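You operate a simulated robot arm through the tools that you are given. There is no shell and no other tool. Be economical: measure what you need, move in short steps, check, and stop when the job is done.

Carry out the task below with a simulated robot arm. There is one attempt and no reset: what you move stays moved.

JOB
Barriers are down: press 61's brass button, pull 61, then 64, then 54.
Fine: other levers, collars and lever buttons stay.
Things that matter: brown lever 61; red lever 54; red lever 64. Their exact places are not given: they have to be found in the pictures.

Only the result counts: the job must be done as asked and must still hold three seconds after the hand-in. Knocking over, shifting, dropping, spilling or breaking anything else fails it.

ROBOT AND FRAMES
A 7-joint arm with a two-finger parallel gripper on a trunk, on a base that drives. Base frame: it is fixed to the floor where the robot stands at the start and does not move with it; the origin is under the middle of the robot, x ahead of it, y to its left, z up. Lengths are in m, angles in rad, forces in N, time in s.
With the tool pointing down near the work surface it reaches from about 0.34 to 0.74 m from the robot's upright axis, wherever it stands. Its first joint turns from -2.007 to 2.007 rad. Places, roughly: brown lever 61 [0.7, 0, 0.6]; red lever 54 [0.7, 0.9, 0.6]; red lever 64 [0.7, -0.4, 0.6]. Payload 3.91 kg.
The tool frame sits at the grasp point between the pads (the TCP): z along the fingers, y along the line on which they close. The tips reach 0.03 m beyond it. Largest opening 0.11 m; finger width 0.02, thickness 0.01; the body of the gripper, 0.048 by 0.112 m, starts 0.055 m behind the TCP.
Orientation is told as [roll, pitch, yaw] about the base's x, y, z axes, in that order, counted from this pose: with the fingers straight down and closing along the base's y, the tool's x points along the base's -x, its y along +y and its z along -z.

CONTROLS
- The arm moves only by the tool step_arm. Its arguments are lists of equal length, an entry for each row: "xyz": the shift along the base's x, y, z in m, a list of three; "angular": the turn, a rotation vector about the base's x, y, z in rad, a list of three; "gripper": the gripper command, from -1 (shut) to 1 (fully open), values between in proportion. In form: {"xyz": [[x, y, z], ...], "angular": [[rx, ry, rz], ...], "gripper": [gripper, ...]}. A call has 1 to 8 rows; each row shifts and turns the commanded pose from where the row before left it. A row lasts 0.2 s, in which the tool goes at most 0.05 m and 0.15 rad; a call with a longer step from one row to the next is refused whole, and so is a gripper value outside its range. A pose out of reach is approached as far as the arm can. The call stops where the force on the tool passes 90 N (or 10 N more than at its start, if that is more) or the arm is blocked; 0.2 s more then pass. The fingers move at their own pace (about 0.108 m/s each) and stop on an object; they squeeze with about 39 N. The grip force told is the motor's: it shows also when the fingers shut on nothing. Time passes only in rows, and 0.2 s behind the last, so rows that do not move let the fingers close. The reply holds the time, the measured pose of the TCP, the force on the tool along the base axes, the opening and the grip force, in the units named above and with some noise, with the torque about the TCP (base axes, N m) and any sound that the robot's microphone picked up.
- Cameras (640 x 400 px; columns grow to the right, rows downward): "scene" is now at [0.0116, 0.156, 1.7946]; the picture's right is [0.16, -0.99, 0.00], its down [-0.65, -0.11, -0.75] and it looks along [0.74, 0.12, -0.66] (base axes); focal length 214 px, centre (320, 200). "wrist" rides on the gripper at [0.073, 0.017, -0.103] in the tool frame; the picture's right is [-0.23, 0.97, 0.00], its down [-0.76, -0.18, -0.62] and it looks along [-0.61, -0.14, 0.78] (tool axes); focal length 222 px, centre (320, 200).
- get_image(camera): a new picture of that camera. The clock stands still meanwhile.
- slide_trunk(by): slides the trunk up (or, below 0, down) by that many m; the arm and the scene camera ride with it, the base frame stays. It gives what a move gives, with no picture.
- drive_base(legs): drives the robot by 1 to 6 legs, each [ahead, turn to the left] in m and rad, along the robot's own axes; the way and the turn of a leg run together, so that a leg with both is an arc; at most 1.5 m and 3.142 rad a leg. The arm and the cameras ride along, it lands a little off, and it stops where it bumps. It gives what a move gives.
- aim_head(pan, tilt): turns the head with the scene camera to pan (to the left, within 2.705 rad either way) and tilt (down, from -0.506 to 1.204), counted from straight ahead of the robot. It gives what a move gives.
- point_at(camera, pixels): for up to 12 pixels [column, row] of the newest picture of that camera ("zoom" is the newest enlarged one), the place [x, y, z] in the base frame of the surface seen there, good to about 0.002 m, but the place of the scene camera against the robot may be out by one fixed shift of up to 0.025 m in any direction. The clock stands still meanwhile.
- enlarge(camera, box): a new picture of the part [left, top, right, bottom] of that camera's present view, enlarged. The clock stands still meanwhile.
- job_done(): hands the job in; it is judged then, once.

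Keep the steps short. Do not move on a guess: measure, check each grasp and each placing, and mend mistakes. In all there are 80 turns and 48 pictures (those below and enlarged ones count). Leave the gripper open and the arm clear of the work at the hand-in unless told otherwise, and finish with a single line.

The tools are called by a JSON object that holds its "name" and its "arguments". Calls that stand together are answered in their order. step_arm: Moves the arm, as the interface text tells. Its arguments: {"type":"object","properties":{"xyz":{"type":"array"},"angular":{"type":"array"},"gripper":{"type":"array"}},"required":["xyz","angular","gripper"]} The other tools are called the same way: slide_trunk (by) slides the trunk up or down; drive_base (legs) drives the base; aim_head (pan, tilt) turns the head that bears the scene camera; get_image (camera) takes a picture; point_at (camera, pixels) gives the place of the surface under pixels of a picture; enlarge (camera, box) takes an enlarged picture of a part of a camera's view; job_done () hands the job in.

At the start:

```text
t: 0.0
tcp_pos: [0.4145, 0.2243, 1.6252]
orientation: [0.001, -0.003, 0.001]
wrist_force: [0.0, -0.3, 0.2]
moment: [0.0, 0.02, -0.02]
opening: 0.1098
finger_force: 0.0
trunk travel left (down, up): [-0.889, 0.101]
robot x, y, heading: [-0.0034, -0.001, -0.003]
head pan, tilt: [0.164, 0.716]
```

scene: 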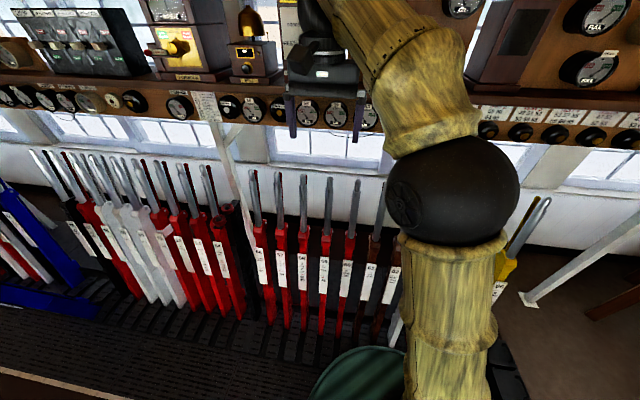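
wrist: 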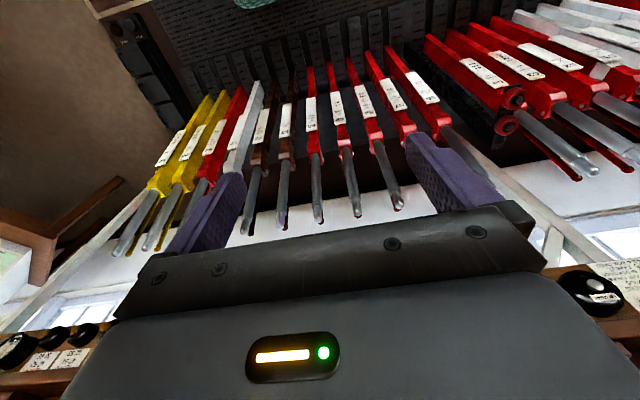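

I see a lever frame with labelled levers; first I enlarge both views to read the labels.

{"name": "enlarge", "arguments": {"camera": "scene", "box": [230, 160, 420, 340]}}

{"name": "enlarge", "arguments": {"camera": "wrist", "box": [110, 30, 450, 260]}}

```text
2.22 times, centred on (325, 250) of scene
```

zoom: 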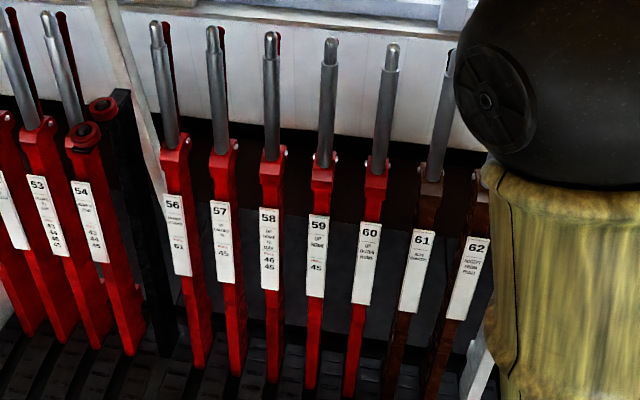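

```text
1.74 times, centred on (280, 145) of wrist
```

zoom: 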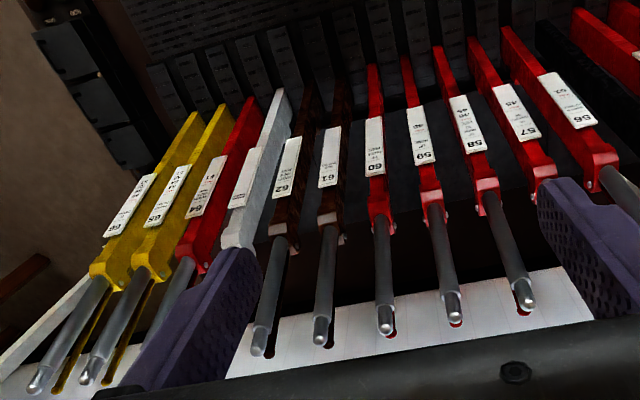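

61 is brown with its label at the zoom pixel (417,240); 54 seems to have something red and round on it. I look closer at 54 and at the shelf instruments.

{"name": "enlarge", "arguments": {"camera": "scene", "box": [180, 160, 280, 260]}}

{"name": "enlarge", "arguments": {"camera": "wrist", "box": [200, 60, 340, 200]}}

{"name": "enlarge", "arguments": {"camera": "scene", "box": [140, 0, 400, 150]}}

```text
4.00 times, centred on (230, 210) of scene
```

zoom: 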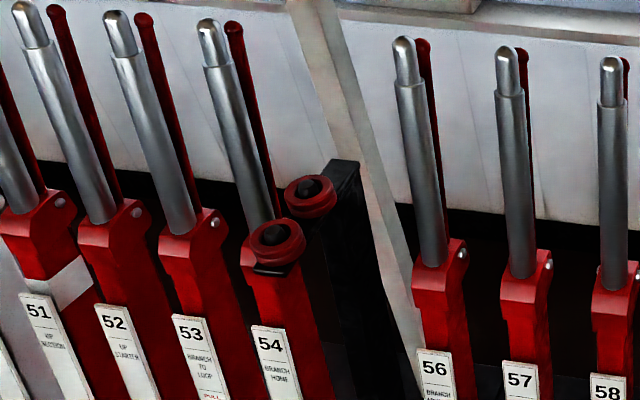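

```text
2.86 times, centred on (270, 130) of wrist
```

zoom: 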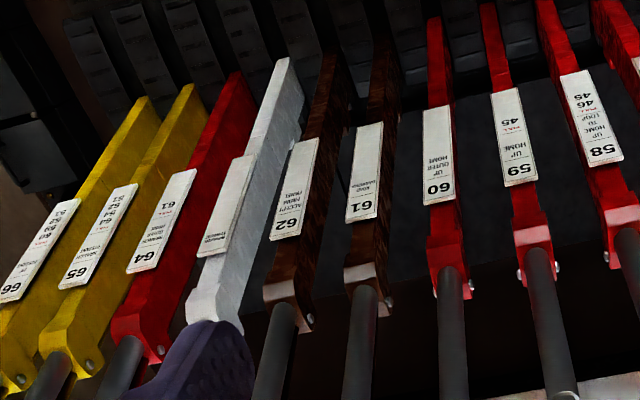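

```text
2.46 times, centred on (270, 75) of scene
```

zoom: 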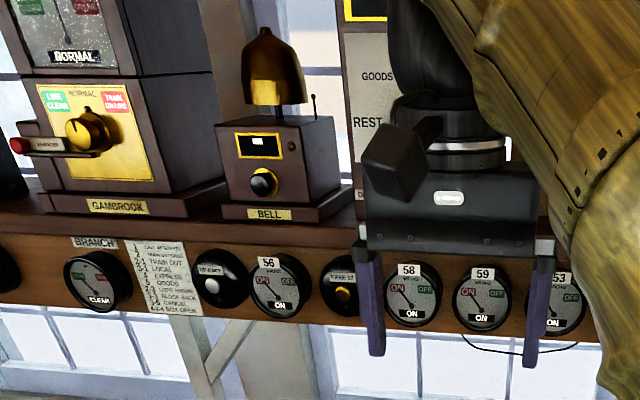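

There is a plunger with a brass button between the "56" and "58" dials (zoom (345,290)) and there may be more; I enlarge that and the label of 54 and the right side of the shelf.

{"name": "enlarge", "arguments": {"camera": "scene", "box": [210, 85, 300, 140]}}

{"name": "enlarge", "arguments": {"camera": "scene", "box": [215, 205, 275, 285]}}

{"name": "enlarge", "arguments": {"camera": "scene", "box": [470, 90, 640, 160]}}

```text
7.11 times, centred on (255, 112) of scene
```

zoom: 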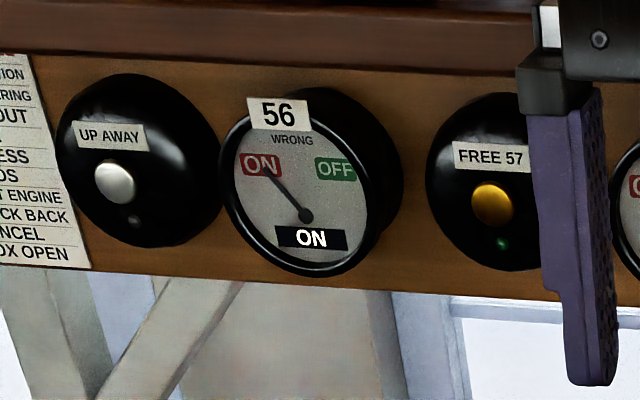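

```text
5.00 times, centred on (245, 245) of scene
```

zoom: 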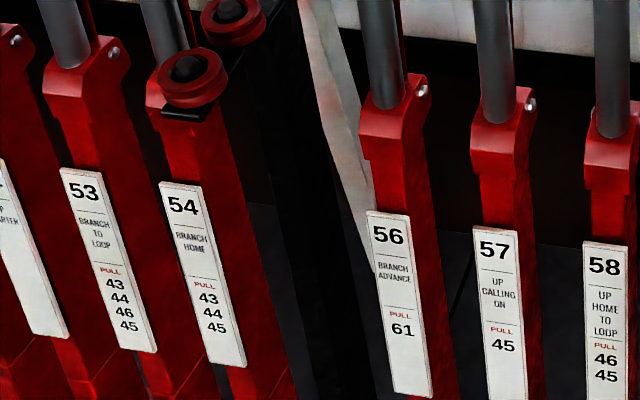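

```text
3.76 times, centred on (555, 125) of scene
```

zoom: 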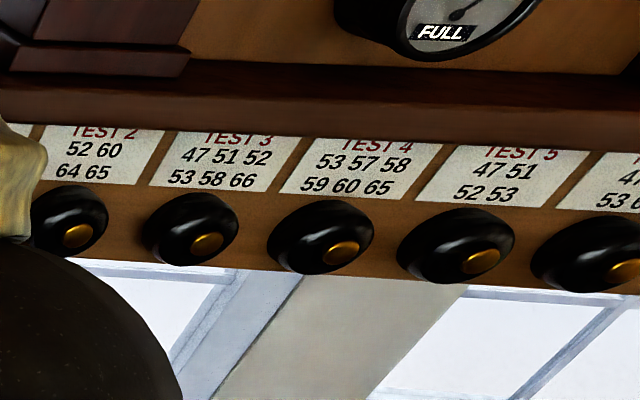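

The plunger labelled "FREE 57" is here; the "FREE 61" one is probably behind the arm. I measure lever geometry: handle tops and label positions of 54, 56–61 in the scene view.

{"name": "point_at", "arguments": {"camera": "scene", "pixels": [[204, 167], [208, 192], [225, 260], [235, 310], [252, 172], [260, 225], [350, 182], [345, 237], [339, 335], [238, 164], [227, 221], [236, 206]]}}

{"name": "aim_head", "arguments": {"pan": -0.5, "tilt": 0.6}}

{"name": "get_image", "arguments": {"camera": "scene"}}

```text
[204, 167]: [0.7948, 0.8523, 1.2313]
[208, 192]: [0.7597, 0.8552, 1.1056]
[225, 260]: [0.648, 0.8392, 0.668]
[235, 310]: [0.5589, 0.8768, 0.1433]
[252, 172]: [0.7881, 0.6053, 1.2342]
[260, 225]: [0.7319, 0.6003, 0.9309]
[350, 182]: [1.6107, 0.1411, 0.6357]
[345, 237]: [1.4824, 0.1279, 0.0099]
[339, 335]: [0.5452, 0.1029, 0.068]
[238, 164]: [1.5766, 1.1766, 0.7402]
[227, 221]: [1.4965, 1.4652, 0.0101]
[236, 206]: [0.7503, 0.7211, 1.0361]
```

```text
t: 1.0
tcp_pos: [0.4155, 0.2242, 1.6261]
orientation: [0.002, -0.002, -0.001]
wrist_force: [-0.8, 0.8, 0.8]
moment: [0.0, -0.02, 0.0]
opening: 0.11
finger_force: 0.1
trunk travel left (down, up): [-0.889, 0.101]
robot x, y, heading: [0.0002, -0.0007, 0.001]
head pan, tilt: [-0.499, 0.6]
```

```text
37 pictures are left
```

scene: 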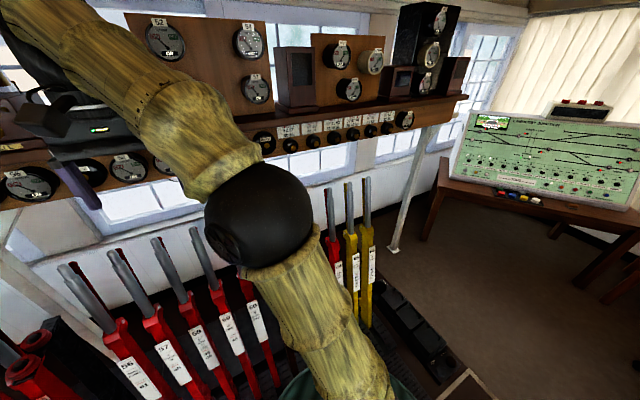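

Lever 54 stands at y≈0.855, 56 at 0.605, pitch 0.125 m, handles top out at z≈1.24. The arm hides 61 and shelf items, so I swing it to the left with small steps.

{"name": "step_arm", "arguments": {"xyz": [[0, 0.05, 0], [-0.01, 0.05, 0], [-0.01, 0.05, 0], [-0.02, 0.045, 0], [-0.02, 0.045, 0], [-0.02, 0.045, 0], [-0.02, 0.04, 0], [-0.02, 0.04, 0]], "angular": [[0, 0, 0], [0, 0, 0], [0, 0, 0], [0, 0, 0], [0, 0, 0], [0, 0, 0], [0, 0, 0], [0, 0, 0]], "gripper": [1, 1, 1, 1, 1, 1, 1, 1]}}

{"name": "aim_head", "arguments": {"pan": -0.3, "tilt": 0.55}}

{"name": "get_image", "arguments": {"camera": "scene"}}

```text
refused: row 2 steps farther than a row can; nothing moved
```

```text
t: 1.8
tcp_pos: [0.4146, 0.2242, 1.6254]
orientation: [0.002, -0.001, -0.001]
wrist_force: [0.6, 0.1, 0.4]
moment: [-0.03, 0.0, -0.04]
opening: 0.1101
finger_force: 0.0
trunk travel left (down, up): [-0.889, 0.101]
robot x, y, heading: [0.0, 0.0023, 0.004]
head pan, tilt: [-0.3, 0.55]
```

```text
36 pictures are left
```

scene: 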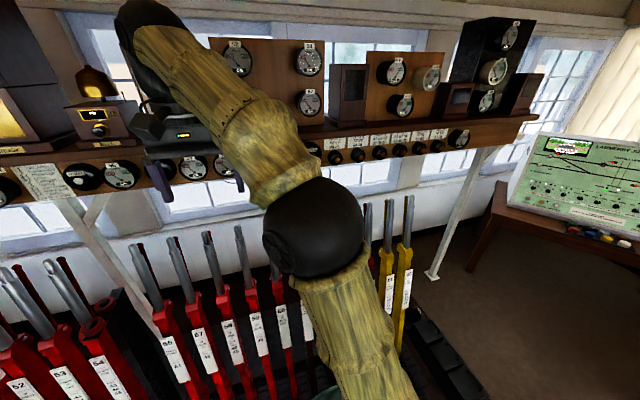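

That was refused for a row of 0.051 m; I repeat with shorter rows.

{"name": "step_arm", "arguments": {"xyz": [[0, 0.048, 0], [-0.01, 0.048, 0], [-0.01, 0.048, 0], [-0.02, 0.045, 0], [-0.02, 0.045, 0], [-0.02, 0.045, 0], [-0.02, 0.04, 0], [-0.02, 0.04, 0]], "angular": [[0, 0, 0], [0, 0, 0], [0, 0, 0], [0, 0, 0], [0, 0, 0], [0, 0, 0], [0, 0, 0], [0, 0, 0]], "gripper": [1, 1, 1, 1, 1, 1, 1, 1]}}

{"name": "get_image", "arguments": {"camera": "scene"}}

```text
t: 3.6
tcp_pos: [0.3279, 0.3646, 1.6092]
orientation: [0.004, -0.003, 0.001]
wrist_force: [-0.1, 0.5, -0.1]
moment: [0.02, 0.02, 0.03]
opening: 0.1098
finger_force: 0.1
out of reach, approached as far as the arm can: row 1, 2, 3, 4, 5, 6, 7, 8
trunk travel left (down, up): [-0.889, 0.101]
robot x, y, heading: [0.001, -0.0021, 0.005]
head pan, tilt: [-0.3, 0.55]
```

```text
35 pictures are left
```

scene: 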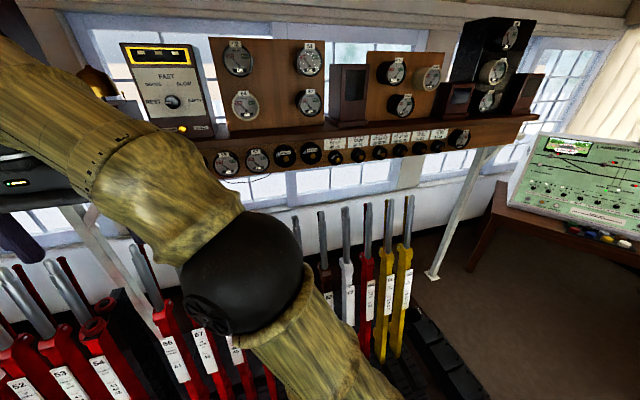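

The arm is now out of the way of the shelf; two plungers show at (285,156) and (311,152). I enlarge them and the levers at right.

{"name": "enlarge", "arguments": {"camera": "scene", "box": [210, 125, 350, 185]}}

{"name": "point_at", "arguments": {"camera": "zoom", "pixels": [[310, 220], [430, 195], [345, 200]]}}

{"name": "enlarge", "arguments": {"camera": "scene", "box": [290, 190, 430, 330]}}

```text
4.57 times, centred on (280, 155) of scene
```

zoom: 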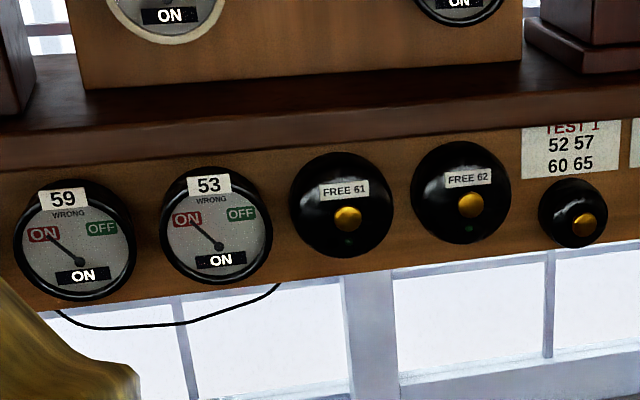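

```text
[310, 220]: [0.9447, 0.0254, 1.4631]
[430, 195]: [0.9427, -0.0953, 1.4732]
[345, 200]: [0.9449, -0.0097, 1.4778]
```

```text
2.86 times, centred on (360, 260) of scene
```

zoom: 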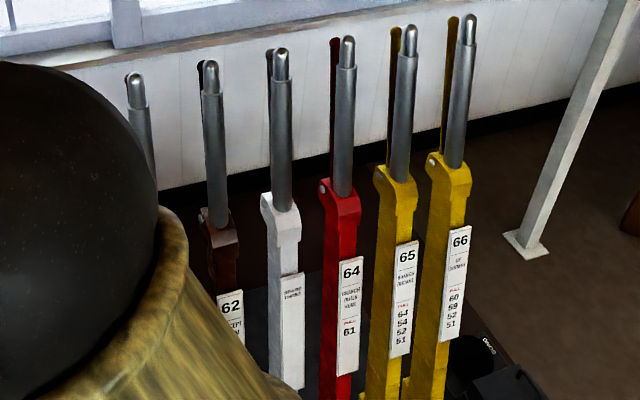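

"FREE 61" is the left of the two, brass button at zoom (347,218), at about (0.94,-0.012,1.465). Now I look left to see how far a pulled lever stands.

{"name": "point_at", "arguments": {"camera": "zoom", "pixels": [[283, 55], [283, 200], [347, 42], [341, 190], [346, 310], [335, 50], [343, 100], [211, 70], [340, 205], [338, 388]]}}

{"name": "aim_head", "arguments": {"pan": 0.75, "tilt": 0.65}}

{"name": "get_image", "arguments": {"camera": "scene"}}

```text
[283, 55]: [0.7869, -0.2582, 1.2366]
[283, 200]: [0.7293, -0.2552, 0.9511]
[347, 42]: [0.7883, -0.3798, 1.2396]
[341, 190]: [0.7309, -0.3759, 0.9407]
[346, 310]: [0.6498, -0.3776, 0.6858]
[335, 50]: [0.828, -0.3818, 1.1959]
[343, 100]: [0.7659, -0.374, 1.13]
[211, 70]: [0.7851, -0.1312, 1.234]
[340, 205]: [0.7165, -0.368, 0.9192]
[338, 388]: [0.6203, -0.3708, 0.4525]
```

```text
t: 4.9
tcp_pos: [0.3282, 0.3627, 1.6091]
orientation: [0.003, -0.002, 0.001]
wrist_force: [0.0, -1.3, -0.6]
moment: [0.02, -0.03, 0.03]
opening: 0.1097
finger_force: 0.2
trunk travel left (down, up): [-0.889, 0.101]
robot x, y, heading: [0.0022, -0.0005, -0.004]
head pan, tilt: [0.75, 0.649]
```

```text
32 pictures are left
```

scene: 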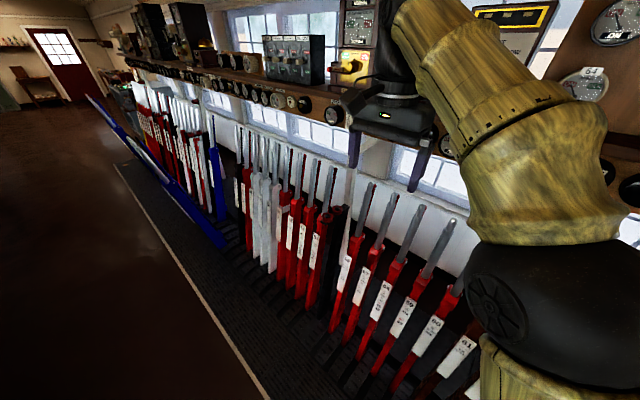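

Some blue levers lean far out (pulled). I enlarge them and measure.

{"name": "enlarge", "arguments": {"camera": "scene", "box": [70, 70, 350, 270]}}

{"name": "point_at", "arguments": {"camera": "scene", "pixels": [[90, 98], [100, 107], [130, 140], [150, 160], [180, 196], [220, 243], [207, 115], [220, 215], [145, 146]]}}

```text
2.00 times, centred on (210, 170) of scene
```

zoom: 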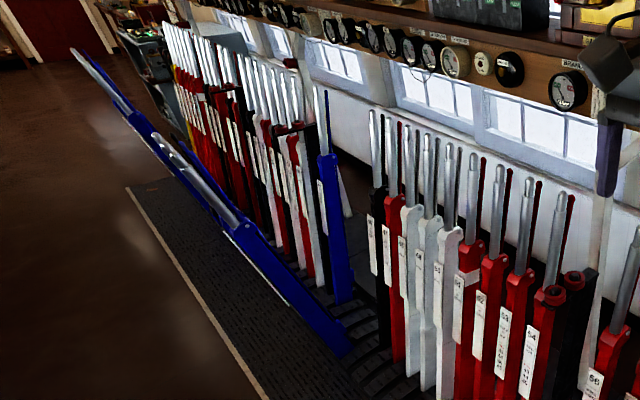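

```text
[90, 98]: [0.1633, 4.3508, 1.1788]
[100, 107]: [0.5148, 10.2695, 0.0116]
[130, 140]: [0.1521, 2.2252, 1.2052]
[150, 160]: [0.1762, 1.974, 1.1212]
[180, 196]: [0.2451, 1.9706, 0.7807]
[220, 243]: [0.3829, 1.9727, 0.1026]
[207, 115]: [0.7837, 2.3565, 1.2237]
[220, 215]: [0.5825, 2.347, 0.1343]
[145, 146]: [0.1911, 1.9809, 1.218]
```

Normal handle tops are at x≈0.79, z≈1.24 and pulled ones at x≈0.16, z≈1.2: a 0.63 m stroke about a pivot near (0.485,−0.39). 43/45 are already pulled. Next I cross-check the scene camera with the wrist camera (first view) on handles 61, 60 and 58.

{"name": "get_image", "arguments": {"camera": "wrist"}}

{"name": "aim_head", "arguments": {"pan": 0.0, "tilt": 0.75}}

{"name": "get_image", "arguments": {"camera": "scene"}}

```text
30 pictures are left
```

wrist: 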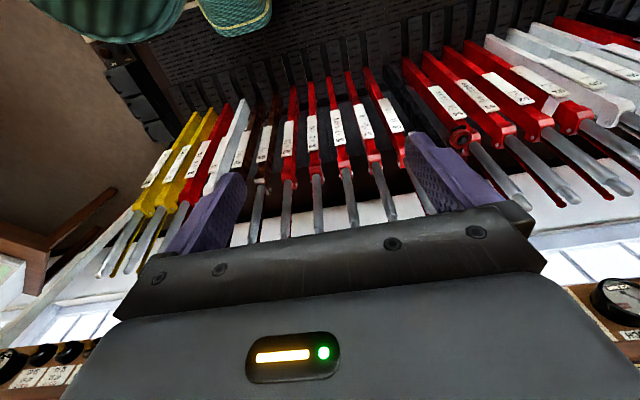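

```text
t: 6.0
tcp_pos: [0.3286, 0.3633, 1.6101]
orientation: [0.002, -0.004, 0.001]
wrist_force: [-1.4, 0.2, -0.8]
moment: [0.03, -0.03, 0.0]
opening: 0.1102
finger_force: 0.0
trunk travel left (down, up): [-0.889, 0.101]
robot x, y, heading: [0.0029, -0.0003, -0.0]
head pan, tilt: [0.0, 0.75]
```

```text
29 pictures are left
```

scene: 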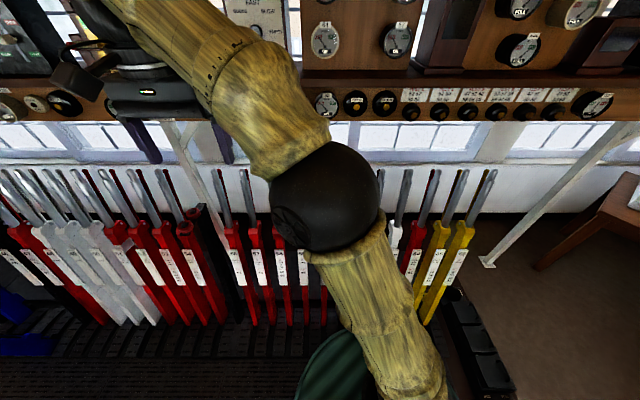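

I compare tips of 54, 57, 58 in both views.

{"name": "point_at", "arguments": {"camera": "wrist", "pixels": [[523, 203], [572, 198], [391, 213], [353, 221], [284, 234], [100, 272], [462, 137], [475, 125]]}}

{"name": "point_at", "arguments": {"camera": "scene", "pixels": [[159, 173], [220, 175], [245, 172], [271, 178], [405, 172], [435, 172], [464, 172], [356, 103], [185, 229], [197, 212]]}}

{"name": "enlarge", "arguments": {"camera": "scene", "box": [140, 150, 240, 250]}}

```text
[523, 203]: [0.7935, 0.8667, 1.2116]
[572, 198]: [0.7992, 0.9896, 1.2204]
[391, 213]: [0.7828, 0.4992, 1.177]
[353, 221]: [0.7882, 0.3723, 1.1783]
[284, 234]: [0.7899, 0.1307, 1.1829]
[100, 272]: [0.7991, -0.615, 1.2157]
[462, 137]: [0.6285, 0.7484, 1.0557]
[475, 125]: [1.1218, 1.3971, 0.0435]
```

```text
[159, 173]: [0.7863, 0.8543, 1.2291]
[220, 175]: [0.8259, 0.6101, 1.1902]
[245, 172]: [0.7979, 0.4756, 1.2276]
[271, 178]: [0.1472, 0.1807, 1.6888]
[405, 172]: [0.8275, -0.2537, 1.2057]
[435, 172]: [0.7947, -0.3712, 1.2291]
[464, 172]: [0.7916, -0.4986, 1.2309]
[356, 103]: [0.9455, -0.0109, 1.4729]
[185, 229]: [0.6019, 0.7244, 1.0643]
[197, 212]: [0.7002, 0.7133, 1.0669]
```

```text
4.00 times, centred on (190, 200) of scene
```

zoom: 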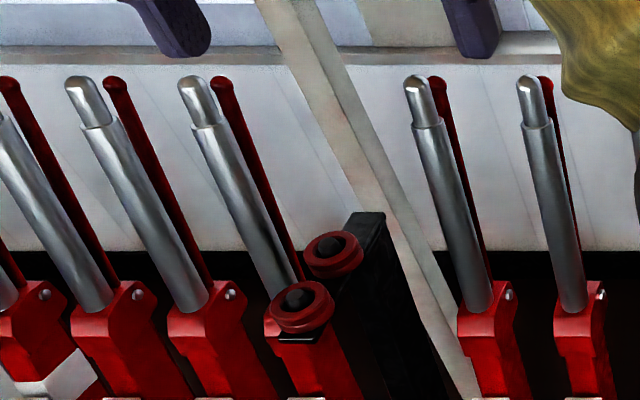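

The wrist camera puts handles at y ≈ 0.125·(61−n) (54 at 0.87, 57 at 0.50, 60 at 0.13), the scene camera reads ~0.02 low in y. I check the floor ahead of the robot and the green object before driving.

{"name": "point_at", "arguments": {"camera": "scene", "pixels": [[320, 385], [350, 340], [300, 340], [260, 345], [200, 340], [200, 390], [470, 370], [480, 310], [250, 310]]}}

{"name": "point_at", "arguments": {"camera": "wrist", "pixels": [[100, 15], [235, 20], [220, 30], [300, 60], [250, 50], [400, 30]]}}

```text
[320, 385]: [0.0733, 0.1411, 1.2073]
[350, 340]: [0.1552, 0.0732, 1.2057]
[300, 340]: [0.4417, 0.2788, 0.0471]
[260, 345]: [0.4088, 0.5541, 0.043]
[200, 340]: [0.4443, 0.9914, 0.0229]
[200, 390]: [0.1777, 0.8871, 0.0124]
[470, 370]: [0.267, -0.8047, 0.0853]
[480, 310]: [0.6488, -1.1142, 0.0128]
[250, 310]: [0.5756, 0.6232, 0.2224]
```

```text
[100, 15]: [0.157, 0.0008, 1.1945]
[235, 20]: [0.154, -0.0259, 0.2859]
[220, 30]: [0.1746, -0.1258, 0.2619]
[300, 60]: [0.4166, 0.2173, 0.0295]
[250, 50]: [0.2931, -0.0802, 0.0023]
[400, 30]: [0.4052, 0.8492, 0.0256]
```

The green thing is the robot's own base/trunk; the tread starts near x≈0.40. I bring the hand back to the front, lower, and begin turning it by +90° about z.

{"name": "step_arm", "arguments": {"xyz": [[0.015, -0.038, -0.026], [0.015, -0.038, -0.026], [0.015, -0.038, -0.026], [0.015, -0.038, -0.026], [0.015, -0.038, -0.026], [0.015, -0.038, -0.026], [0.015, -0.038, -0.026], [0.015, -0.038, -0.026]], "angular": [[0, 0, 0.14], [0, 0, 0.14], [0, 0, 0.14], [0, 0, 0.14], [0, 0, 0.14], [0, 0, 0.14], [0, 0, 0.14], [0, 0, 0.14]], "gripper": [1, 1, 1, 1, 1, 1, 1, 1]}}

```text
t: 7.8
tcp_pos: [0.4493, 0.061, 1.4048]
orientation: [0.003, -0.003, 1.12]
wrist_force: [-0.5, 0.5, -0.4]
moment: [0.03, 0.03, -0.02]
opening: 0.11
finger_force: 0.1
trunk travel left (down, up): [-0.889, 0.101]
robot x, y, heading: [0.0014, 0.0011, 0.002]
head pan, tilt: [0.0, 0.75]
```

Arm tracks well. I finish the yaw, shut the fingers and start pitching the hand forward while going ahead and up a little.

{"name": "step_arm", "arguments": {"xyz": [[0, -0.02, 0], [0, -0.02, 0], [0, -0.02, 0], [0.03, 0, 0.01], [0.03, 0, 0.01], [0.03, 0, 0.01], [0.03, 0, 0.01], [0.03, 0, 0.01]], "angular": [[0, 0, 0.15], [0, 0, 0.15], [0, 0, 0.149], [0, -0.15, 0], [0, -0.15, 0], [0, -0.15, 0], [0, -0.15, 0], [0, -0.15, 0]], "gripper": [-1, -1, -1, -1, -1, -1, -1, -1]}}

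{"name": "get_image", "arguments": {"camera": "wrist"}}

```text
t: 9.6
tcp_pos: [0.5994, 0.0004, 1.4549]
orientation: [-0.75, -0.003, 1.57]
wrist_force: [0.5, 0.1, 0.2]
moment: [-0.01, 0.04, 0.01]
opening: 0.0002
finger_force: 37.6
trunk travel left (down, up): [-0.889, 0.101]
robot x, y, heading: [-0.0007, 0.0029, 0.001]
head pan, tilt: [0.0, 0.75]
```

```text
27 pictures are left
```

wrist: 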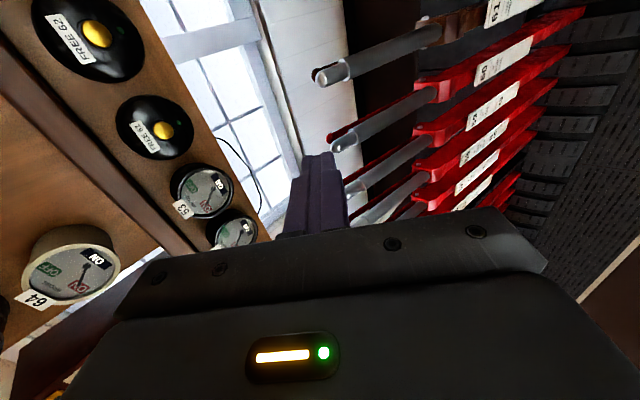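

The wrist camera sees the "FREE 61" brass button at (163,130) and lever 61's handle (325,77). I measure them.

{"name": "point_at", "arguments": {"camera": "wrist", "pixels": [[163, 130], [145, 120], [180, 140], [335, 72], [322, 78], [380, 55], [318, 70], [345, 140], [170, 100], [105, 185]]}}

{"name": "enlarge", "arguments": {"camera": "wrist", "box": [290, 0, 450, 110]}}

```text
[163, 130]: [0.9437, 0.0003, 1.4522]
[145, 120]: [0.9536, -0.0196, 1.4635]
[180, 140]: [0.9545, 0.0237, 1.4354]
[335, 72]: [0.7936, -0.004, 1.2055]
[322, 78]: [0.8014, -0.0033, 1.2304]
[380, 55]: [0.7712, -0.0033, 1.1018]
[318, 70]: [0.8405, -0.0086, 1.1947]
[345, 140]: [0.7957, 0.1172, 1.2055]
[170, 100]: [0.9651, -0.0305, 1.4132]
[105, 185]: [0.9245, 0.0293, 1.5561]
```

```text
3.64 times, centred on (370, 55) of wrist
```

zoom: 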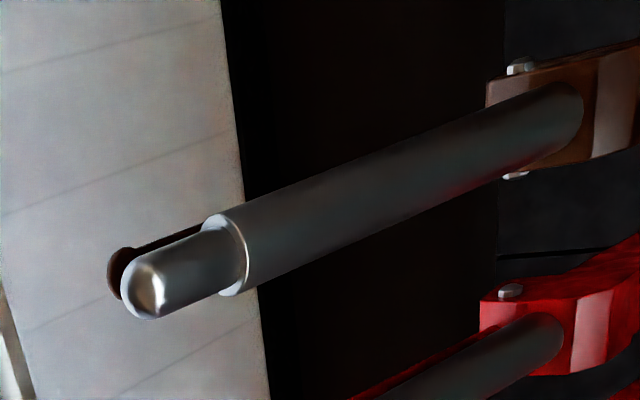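

Button centre (0.944, 0.000, 1.452); handle 61 at y≈0, tip z≈1.24, catch rod at x≈0.84. I finish pitching the hand to horizontal, then drive 0.13 m ahead.

{"name": "step_arm", "arguments": {"xyz": [[0, 0, 0], [0, 0, 0], [0, 0, 0], [0, 0, 0], [0, 0, -0.003]], "angular": [[0, -0.15, 0], [0, -0.15, 0], [0, -0.15, 0], [0, -0.15, 0], [0, -0.1, 0]], "gripper": [-1, -1, -1, -1, -1]}}

{"name": "drive_base", "arguments": {"legs": [[0.13, 0]]}}

```text
t: 10.8
tcp_pos: [0.5991, 0.0001, 1.4503]
orientation: [-1.448, -0.001, 1.573]
wrist_force: [0.5, 0.5, 0.4]
moment: [0.0, 0.04, 0.01]
opening: 0.0002
finger_force: 37.9
trunk travel left (down, up): [-0.889, 0.101]
robot x, y, heading: [0.0003, 0.001, 0.004]
head pan, tilt: [0.0, 0.75]
```

```text
t: 12.2
tcp_pos: [0.7317, 0.002, 1.4502]
orientation: [-1.447, -0.002, 1.574]
wrist_force: [0.4, -0.7, 0.1]
moment: [0.0, 0.02, 0.01]
opening: 0.0002
finger_force: 37.5
trunk travel left (down, up): [-0.889, 0.101]
robot x, y, heading: [0.1329, -0.0005, 0.0]
head pan, tilt: [0.0, 0.75]
```

Tool is nearly horizontal. I advance so that the tip stops about 1.5 cm before the button.

{"name": "step_arm", "arguments": {"xyz": [[0.04, -0.001, 0.002], [0.04, -0.001, 0.002], [0.04, 0, 0.001], [0.03, 0, 0]], "angular": [[0, 0, 0], [0, 0, 0], [0, 0, 0], [0, 0, 0]], "gripper": [-1, -1, -1, -1]}}

{"name": "get_image", "arguments": {"camera": "wrist"}}

```text
t: 13.2
tcp_pos: [0.8842, 0.0006, 1.4563]
orientation: [-1.446, -0.004, 1.576]
wrist_force: [0.4, -0.3, 0.4]
moment: [-0.04, -0.02, 0.01]
opening: 0.0
finger_force: 38.2
trunk travel left (down, up): [-0.889, 0.101]
robot x, y, heading: [0.1317, 0.0003, 0.001]
head pan, tilt: [0.0, 0.75]
```

```text
25 pictures are left
```

wrist: 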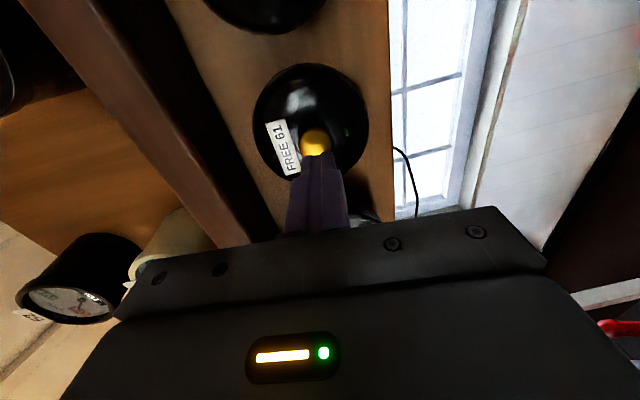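

Tips line up with the brass button at (315,142). I press gently.

{"name": "step_arm", "arguments": {"xyz": [[0.026, 0, 0], [0.005, 0, 0], [0.005, 0, 0], [0.004, 0, 0], [0, 0, 0]], "angular": [[0, 0, 0], [0, 0, 0], [0, 0, 0], [0, 0, 0], [0, 0, 0]], "gripper": [-1, -1, -1, -1, -1]}}

{"name": "enlarge", "arguments": {"camera": "wrist", "box": [240, 50, 400, 190]}}

```text
t: 14.4
tcp_pos: [0.9188, 0.0006, 1.4549]
orientation: [-1.448, 0.0, 1.575]
wrist_force: [-17.1, 0.0, -6.0]
moment: [0.01, 0.13, -0.02]
opening: 0.0
finger_force: 37.5
trunk travel left (down, up): [-0.889, 0.101]
robot x, y, heading: [0.1358, -0.0, 0.005]
head pan, tilt: [0.0, 0.75]
heard: click
```

```text
2.86 times, centred on (320, 120) of wrist
```

zoom: 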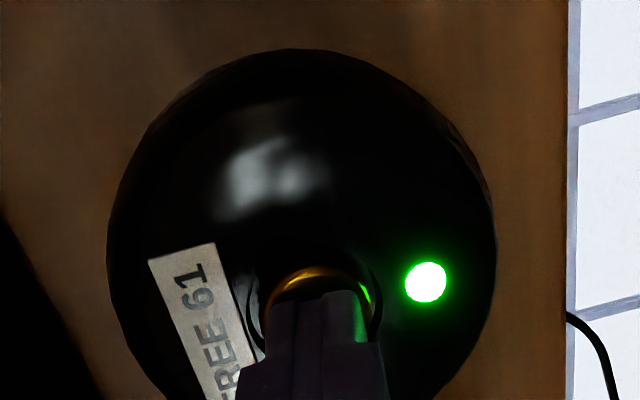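

Click heard, green lamp lit. I back off from the button and swing the hand down, opening the fingers.

{"name": "step_arm", "arguments": {"xyz": [[-0.045, 0, 0], [-0.045, 0, 0], [-0.04, 0, -0.01], [-0.03, 0, -0.015], [0, 0, -0.02], [0, 0, -0.02], [0, 0, -0.01], [0, 0, -0.01]], "angular": [[0, 0, 0], [0, 0.14, 0], [0, 0.15, 0], [0, 0.15, 0], [0, 0.15, 0], [0, 0.15, 0], [0, 0.15, 0], [0, 0.15, 0]], "gripper": [-1, -1, -1, -1, 0, 1, 1, 1]}}

{"name": "step_arm", "arguments": {"xyz": [[0, 0, 0], [0, 0, 0], [0, 0, 0], [0, 0, 0]], "angular": [[0, 0.15, 0], [0, 0.15, 0], [0, 0.108, 0], [0, 0, 0]], "gripper": [1, 1, 1, 1]}}

{"name": "get_image", "arguments": {"camera": "wrist"}}

```text
t: 16.2
tcp_pos: [0.7621, -0.0004, 1.3712]
orientation: [-0.405, -0.005, 1.571]
wrist_force: [-0.2, -0.4, 0.0]
moment: [0.01, -0.02, -0.02]
opening: 0.1101
finger_force: 0.1
trunk travel left (down, up): [-0.889, 0.101]
robot x, y, heading: [0.1367, 0.0029, 0.004]
head pan, tilt: [0.0, 0.75]
```

```text
t: 17.2
tcp_pos: [0.7603, -0.0003, 1.3714]
orientation: [0.001, -0.004, 1.57]
wrist_force: [-0.4, 0.3, 0.1]
moment: [-0.03, 0.0, -0.03]
opening: 0.11
finger_force: 0.0
trunk travel left (down, up): [-0.889, 0.101]
robot x, y, heading: [0.1366, 0.0026, 0.002]
head pan, tilt: [0.0, 0.75]
```

```text
23 pictures are left
```

wrist: 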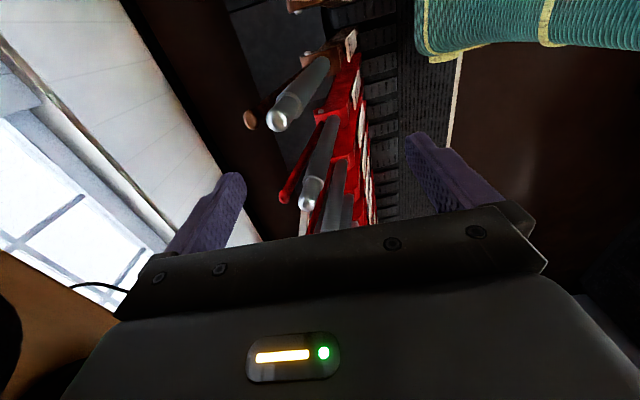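

Handle 61's tip at (279,120) and its catch knob at (249,120) now show. I measure them precisely.

{"name": "point_at", "arguments": {"camera": "wrist", "pixels": [[279, 118], [290, 112], [249, 120], [310, 195], [285, 198], [268, 110]]}}

```text
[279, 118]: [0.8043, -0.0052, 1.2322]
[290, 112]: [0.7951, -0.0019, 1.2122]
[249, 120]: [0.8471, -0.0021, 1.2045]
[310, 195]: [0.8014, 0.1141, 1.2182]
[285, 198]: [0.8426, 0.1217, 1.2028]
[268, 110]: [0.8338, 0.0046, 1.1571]
```

I go over the handle (x 0.82) and descend to z≈1.205.

{"name": "step_arm", "arguments": {"xyz": [[0.03, 0, 0], [0.03, 0, 0], [0, 0, -0.045], [0, 0, -0.045], [0, 0, -0.04], [0, 0, -0.036], [0, 0, 0]], "angular": [[0, 0, 0], [0, 0, 0], [0, 0, 0], [0, 0, 0], [0, 0, 0], [0, 0, 0], [0, 0, 0]], "gripper": [1, 1, 1, 1, 1, 1, 1]}}

{"name": "get_image", "arguments": {"camera": "wrist"}}

```text
t: 18.8
tcp_pos: [0.8237, 0.0027, 1.2025]
orientation: [-0.001, -0.004, 1.569]
wrist_force: [-0.7, 0.5, 0.7]
moment: [0.0, -0.02, 0.01]
opening: 0.1102
finger_force: 0.1
trunk travel left (down, up): [-0.889, 0.101]
robot x, y, heading: [0.1347, -0.0019, 0.001]
head pan, tilt: [0.0, 0.75]
```

```text
22 pictures are left
```

wrist: 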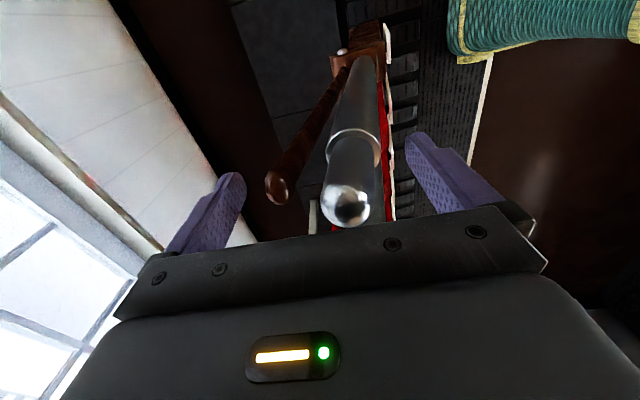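

Both handle and catch rod lie between the fingers. I close on them.

{"name": "step_arm", "arguments": {"xyz": [[0, 0, 0], [0, 0, 0], [0, 0, 0], [0, 0, 0]], "angular": [[0, 0, 0], [0, 0, 0], [0, 0, 0], [0, 0, 0]], "gripper": [-1, -1, -1, -1]}}

{"name": "get_image", "arguments": {"camera": "wrist"}}

```text
t: 19.8
tcp_pos: [0.8117, 0.0034, 1.2035]
orientation: [0.018, -0.004, 1.568]
wrist_force: [-54.5, 0.5, -15.2]
moment: [0.68, 1.87, -0.55]
opening: 0.0557
finger_force: 44.9
trunk travel left (down, up): [-0.889, 0.101]
robot x, y, heading: [0.1324, -0.0002, 0.001]
head pan, tilt: [0.0, 0.75]
```

```text
21 pictures are left
```

wrist: 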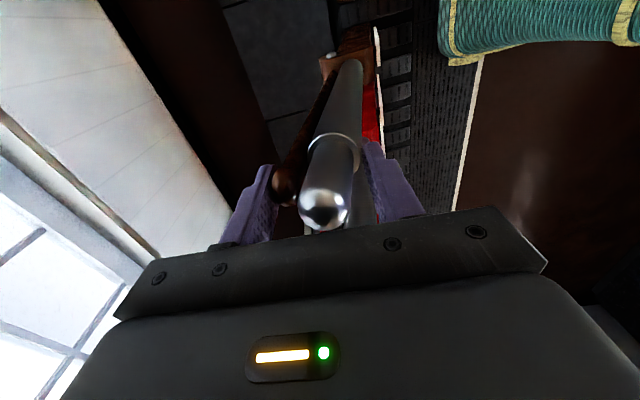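

The fingers hold both (opening 0.056) but off-centre: −54 N in x. I recentre by −12 mm.

{"name": "step_arm", "arguments": {"xyz": [[-0.006, -0.001, 0], [-0.005, -0.001, 0], [0, 0, 0]], "angular": [[0, 0, 0], [0, 0, 0], [0, 0, 0]], "gripper": [-1, -1, -1]}}

```text
t: 20.6
tcp_pos: [0.8117, 0.0028, 1.2035]
orientation: [0.001, -0.003, 1.572]
wrist_force: [-15.4, 15.8, -8.2]
moment: [-0.07, 1.81, 0.19]
opening: 0.056
finger_force: 45.1
trunk travel left (down, up): [-0.889, 0.101]
robot x, y, heading: [0.1356, 0.0013, 0.001]
head pan, tilt: [0.0, 0.75]
```

Now near balance. I test the pull with small steps along the arc (−x, slightly up).

{"name": "step_arm", "arguments": {"xyz": [[-0.015, 0, 0.003], [-0.015, 0, 0.003], [-0.015, 0, 0.003]], "angular": [[0, -0.009, 0], [0, -0.009, 0], [0, -0.009, 0]], "gripper": [-1, -1, -1]}}

```text
t: 21.4
tcp_pos: [0.7656, 0.0027, 1.2118]
orientation: [-0.028, -0.003, 1.57]
wrist_force: [12.2, 23.0, -11.7]
moment: [0.48, 1.17, 0.34]
opening: 0.0554
finger_force: 44.8
trunk travel left (down, up): [-0.889, 0.101]
robot x, y, heading: [0.1343, -0.001, 0.007]
head pan, tilt: [0.0, 0.75]
```

The lever follows (x 0.766, light force). I continue the arc, easing the sideways load.

{"name": "step_arm", "arguments": {"xyz": [[-0.04, 0.001, 0.0068], [-0.045, 0.001, 0.0065], [-0.045, 0.001, 0.005], [-0.045, 0, 0.004], [-0.045, 0, 0.0025]], "angular": [[0, -0.026, 0], [0, -0.028, 0], [0, -0.028, 0], [0, -0.028, 0], [0, -0.028, 0]], "gripper": [-1, -1, -1, -1, -1]}}

{"name": "get_image", "arguments": {"camera": "wrist"}}

```text
t: 22.6
tcp_pos: [0.5392, -0.001, 1.2404]
orientation: [-0.161, -0.003, 1.57]
wrist_force: [-6.6, 10.5, -16.2]
moment: [-0.34, 0.91, -0.09]
opening: 0.0496
finger_force: 45.3
trunk travel left (down, up): [-0.889, 0.101]
robot x, y, heading: [0.1307, -0.0033, 0.005]
head pan, tilt: [0.0, 0.75]
```

```text
20 pictures are left
```

wrist: 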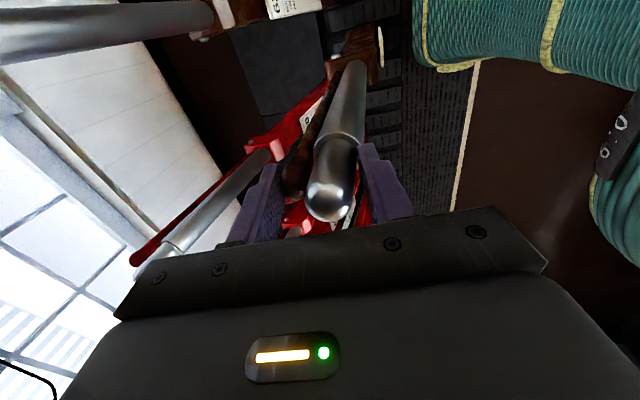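

Lever 61 follows well. The arm nears its inner reach, so I let the base back up 0.19 m holding the lever.

{"name": "drive_base", "arguments": {"legs": [[-0.19, 0]]}}

```text
t: 24.3
tcp_pos: [0.3501, -0.0014, 1.2392]
orientation: [-0.16, -0.003, 1.569]
wrist_force: [-5.6, 4.7, -31.6]
moment: [-0.19, 0.79, -0.23]
opening: 0.0469
finger_force: 45.1
trunk travel left (down, up): [-0.889, 0.101]
robot x, y, heading: [-0.0599, -0.0021, -0.002]
head pan, tilt: [0.0, 0.75]
```

Still gripping. I correct height/tilt, then back up further in two portions.

{"name": "step_arm", "arguments": {"xyz": [[-0.02, 0, -0.004], [-0.02, 0, -0.003]], "angular": [[0, -0.08, 0], [0, -0.06, 0]], "gripper": [-1, -1]}}

{"name": "drive_base", "arguments": {"legs": [[-0.08, 0]]}}

{"name": "step_arm", "arguments": {"xyz": [[0, 0, -0.006], [0, 0, -0.005]], "angular": [[0, -0.03, 0], [0, -0.04, 0]], "gripper": [-1, -1]}}

```text
t: 24.9
tcp_pos: [0.3132, -0.0025, 1.2349]
orientation: [-0.295, -0.004, 1.57]
wrist_force: [-5.6, 3.9, 2.7]
moment: [-0.31, 1.52, -0.22]
opening: 0.0484
finger_force: 45.5
out of reach, approached as far as the arm can: row 2
trunk travel left (down, up): [-0.889, 0.101]
robot x, y, heading: [-0.0565, -0.0012, 0.002]
head pan, tilt: [0.0, 0.75]
```

```text
t: 26.0
tcp_pos: [0.2326, -0.0023, 1.2339]
orientation: [-0.295, -0.003, 1.569]
wrist_force: [-10.2, 0.5, -20.4]
moment: [-0.52, 0.82, -0.13]
opening: 0.0466
finger_force: 45.3
trunk travel left (down, up): [-0.889, 0.101]
robot x, y, heading: [-0.1386, -0.0035, 0.003]
head pan, tilt: [0.0, 0.75]
```

```text
t: 26.6
tcp_pos: [0.2477, -0.0027, 1.2343]
orientation: [-0.369, -0.003, 1.571]
wrist_force: [-14.6, 2.9, 20.5]
moment: [-0.68, 1.09, -0.15]
opening: 0.047
finger_force: 44.9
out of reach, approached as far as the arm can: row 1, 2
trunk travel left (down, up): [-0.889, 0.101]
robot x, y, heading: [-0.1375, -0.0022, 0.001]
head pan, tilt: [0.0, 0.75]
```

I use the trunk to lower the hand with the arc and back up the rest.

{"name": "slide_trunk", "arguments": {"by": -0.015}}

{"name": "drive_base", "arguments": {"legs": [[-0.06, 0]]}}

{"name": "slide_trunk", "arguments": {"by": -0.01}}

{"name": "drive_base", "arguments": {"legs": [[-0.03, 0]]}}

```text
t: 27.3
tcp_pos: [0.2472, -0.0033, 1.2171]
orientation: [-0.363, -0.004, 1.57]
wrist_force: [-5.2, 1.1, 34.8]
moment: [-0.15, 1.07, 0.0]
opening: 0.05
finger_force: 45.2
trunk travel left (down, up): [-0.874, 0.116]
robot x, y, heading: [-0.1371, 0.0041, 0.003]
head pan, tilt: [0.0, 0.75]
```

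```text
t: 28.3
tcp_pos: [0.1851, -0.0027, 1.2152]
orientation: [-0.354, -0.003, 1.571]
wrist_force: [-12.7, -0.5, -29.8]
moment: [-0.38, 1.1, -0.05]
opening: 0.0478
finger_force: 45.0
trunk travel left (down, up): [-0.874, 0.116]
robot x, y, heading: [-0.2009, -0.0039, 0.004]
head pan, tilt: [0.0, 0.75]
```

```text
t: 28.9
tcp_pos: [0.182, -0.0013, 1.2063]
orientation: [-0.358, -0.004, 1.571]
wrist_force: [-13.1, 0.2, 39.8]
moment: [-0.2, 0.87, -0.08]
opening: 0.0492
finger_force: 45.3
trunk travel left (down, up): [-0.864, 0.126]
robot x, y, heading: [-0.1978, 0.0003, 0.0]
head pan, tilt: [0.0, 0.75]
```

```text
t: 29.7
tcp_pos: [0.1685, -0.0033, 1.2041]
orientation: [-0.363, -0.006, 1.573]
wrist_force: [49.8, -1.4, -5.1]
moment: [0.01, 0.08, -0.28]
opening: 0.0487
finger_force: 45.4
trunk travel left (down, up): [-0.864, 0.126]
robot x, y, heading: [-0.229, -0.0004, 0.007]
head pan, tilt: [0.0, 0.75]
```

50 N resistance at x 0.168: the lever is at its end stop. I open the fingers so that the catch drops, and look.

{"name": "step_arm", "arguments": {"xyz": [[0, 0, 0], [0, 0, 0], [0, 0, 0]], "angular": [[0, 0, 0], [0, 0, 0], [0, 0, 0]], "gripper": [1, 1, 1]}}

{"name": "get_image", "arguments": {"camera": "wrist"}}

```text
t: 30.5
tcp_pos: [0.162, -0.003, 1.2066]
orientation: [-0.369, -0.006, 1.572]
wrist_force: [-0.2, 0.8, -0.3]
moment: [0.01, 0.0, -0.02]
opening: 0.1103
finger_force: 0.1
trunk travel left (down, up): [-0.864, 0.126]
robot x, y, heading: [-0.2289, -0.0017, 0.003]
head pan, tilt: [0.0, 0.75]
```

```text
19 pictures are left
```

wrist: 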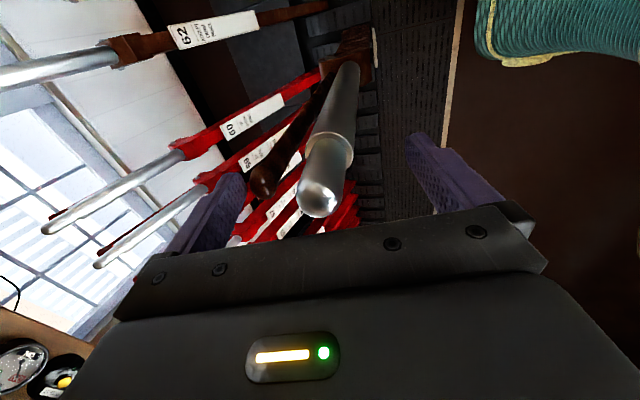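

The catch knob sprang back and the lever stays. I lift the hand straight up with the trunk, clear of the handle.

{"name": "slide_trunk", "arguments": {"by": 0.12}}

{"name": "drive_base", "arguments": {"legs": [[-0.25, 0]]}}

{"name": "get_image", "arguments": {"camera": "scene"}}

```text
t: 32.0
tcp_pos: [0.1613, -0.0017, 1.326]
orientation: [-0.371, -0.006, 1.573]
wrist_force: [0.5, -0.3, -0.6]
moment: [0.04, 0.0, 0.0]
opening: 0.1101
finger_force: 0.1
trunk travel left (down, up): [-0.984, 0.006]
robot x, y, heading: [-0.2324, -0.0029, 0.007]
head pan, tilt: [0.0, 0.75]
```

```text
t: 34.1
tcp_pos: [-0.0883, -0.0049, 1.3277]
orientation: [-0.37, -0.005, 1.567]
wrist_force: [0.0, -0.6, -0.6]
moment: [0.01, -0.03, 0.01]
opening: 0.1101
finger_force: 0.1
trunk travel left (down, up): [-0.984, 0.006]
robot x, y, heading: [-0.4795, 0.0017, 0.003]
head pan, tilt: [0.0, 0.75]
```

```text
18 pictures are left
```

scene: 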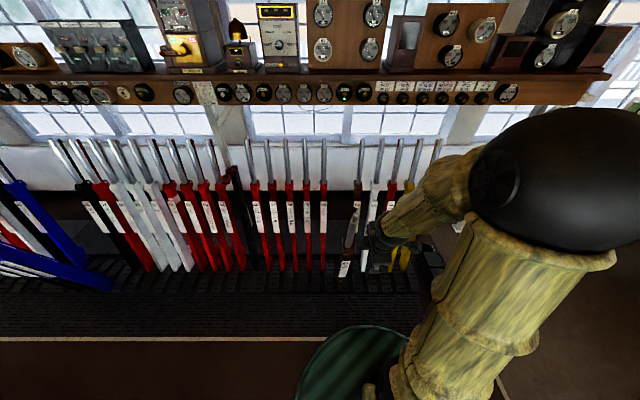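

Lever 61 stands pulled. Now I move the base to the right, in front of lever 64 (turn, ahead, turn back), keeping clear of 61.

{"name": "drive_base", "arguments": {"legs": [[0, -0.8], [0.55, 0], [0, 0.8]]}}

{"name": "step_arm", "arguments": {"xyz": [[0.035, 0, 0.01], [0.035, 0, 0.01], [0.035, 0, 0.01], [0.035, 0, 0.01], [0.035, 0, 0]], "angular": [[0, 0.1, 0], [0, 0.1, 0], [0, 0.1, 0], [0, 0.07, 0], [0, 0, 0]], "gripper": [1, 1, 1, 1, 1]}}

```text
t: 43.6
tcp_pos: [0.2885, -0.432, 1.3269]
orientation: [-0.369, -0.004, 1.515]
wrist_force: [-0.4, 0.1, 1.1]
moment: [0.03, -0.01, -0.04]
opening: 0.11
finger_force: 0.0
trunk travel left (down, up): [-0.984, 0.006]
robot x, y, heading: [-0.1023, -0.4082, -0.054]
head pan, tilt: [0.0, 0.75]
```

```text
t: 44.8
tcp_pos: [0.4669, -0.428, 1.3685]
orientation: [0.0, 0.014, 1.516]
wrist_force: [0.4, -0.4, 0.7]
moment: [0.08, 0.05, 0.0]
opening: 0.1097
finger_force: 0.2
trunk travel left (down, up): [-0.984, 0.006]
robot x, y, heading: [-0.1031, -0.407, -0.052]
head pan, tilt: [0.0, 0.75]
```

Heading is off by −0.053; I turn it back, drive 0.235 m ahead and look with the wrist camera.

{"name": "drive_base", "arguments": {"legs": [[0, 0.053], [0.235, 0]]}}

{"name": "get_image", "arguments": {"camera": "wrist"}}

```text
t: 47.3
tcp_pos: [0.7, -0.3934, 1.3681]
orientation: [0.002, 0.015, 1.576]
wrist_force: [-0.4, -0.7, 0.3]
moment: [-0.01, 0.02, -0.01]
opening: 0.1103
finger_force: 0.0
trunk travel left (down, up): [-0.984, 0.006]
robot x, y, heading: [0.1283, -0.4062, 0.008]
head pan, tilt: [0.0, 0.75]
```

```text
17 pictures are left
```

wrist: 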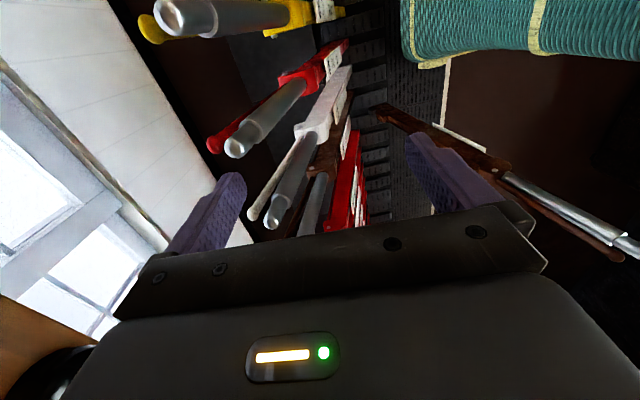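

Red lever 64 handle tip at (236,148), catch at (212,145); pulled 61 is at right. I measure.

{"name": "point_at", "arguments": {"camera": "wrist", "pixels": [[235, 147], [243, 138], [213, 145], [272, 220], [300, 75], [535, 195], [620, 240]]}}

{"name": "enlarge", "arguments": {"camera": "wrist", "box": [200, 30, 380, 240]}}

```text
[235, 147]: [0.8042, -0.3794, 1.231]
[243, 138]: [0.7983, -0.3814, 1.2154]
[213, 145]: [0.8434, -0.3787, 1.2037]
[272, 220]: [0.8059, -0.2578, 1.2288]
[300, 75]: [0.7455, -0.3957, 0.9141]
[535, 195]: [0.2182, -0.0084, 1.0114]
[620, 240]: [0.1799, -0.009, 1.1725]
```

```text
1.90 times, centred on (290, 135) of wrist
```

zoom: 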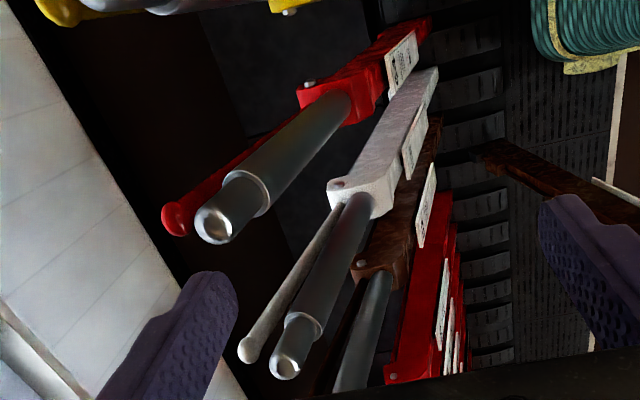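

It is the red one between white 63 and yellow 65: 64 at y≈−0.378. I go over it, descend and close.

{"name": "step_arm", "arguments": {"xyz": [[0.04, 0.008, 0], [0.04, 0.008, 0], [0.034, 0, 0], [0, 0, -0.042], [0, 0, -0.042], [0, 0, -0.042], [0, 0, -0.037], [0, 0, 0]], "angular": [[0, 0, 0], [0, 0, 0], [0, 0, 0], [0, 0, 0], [0, 0, 0], [0, 0, 0], [0, 0, 0], [0, 0, 0]], "gripper": [1, 1, 1, 1, 1, 1, 1, 1]}}

{"name": "get_image", "arguments": {"camera": "wrist"}}

```text
t: 49.1
tcp_pos: [0.8144, -0.3748, 1.2045]
orientation: [0.001, 0.013, 1.574]
wrist_force: [0.2, 0.8, -0.2]
moment: [-0.01, 0.0, 0.03]
opening: 0.1098
finger_force: 0.2
trunk travel left (down, up): [-0.984, 0.006]
robot x, y, heading: [0.1341, -0.4055, 0.014]
head pan, tilt: [0.0, 0.75]
```

```text
15 pictures are left
```

wrist: 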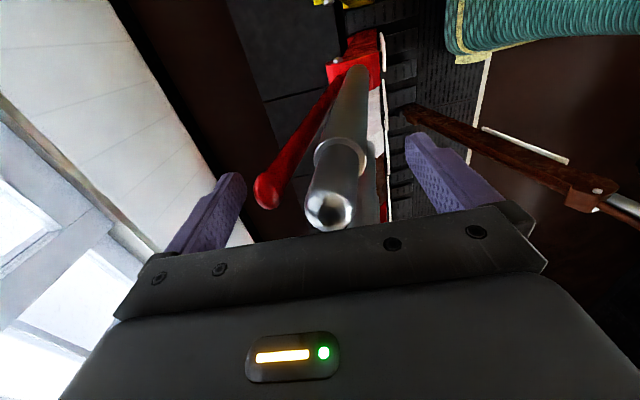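

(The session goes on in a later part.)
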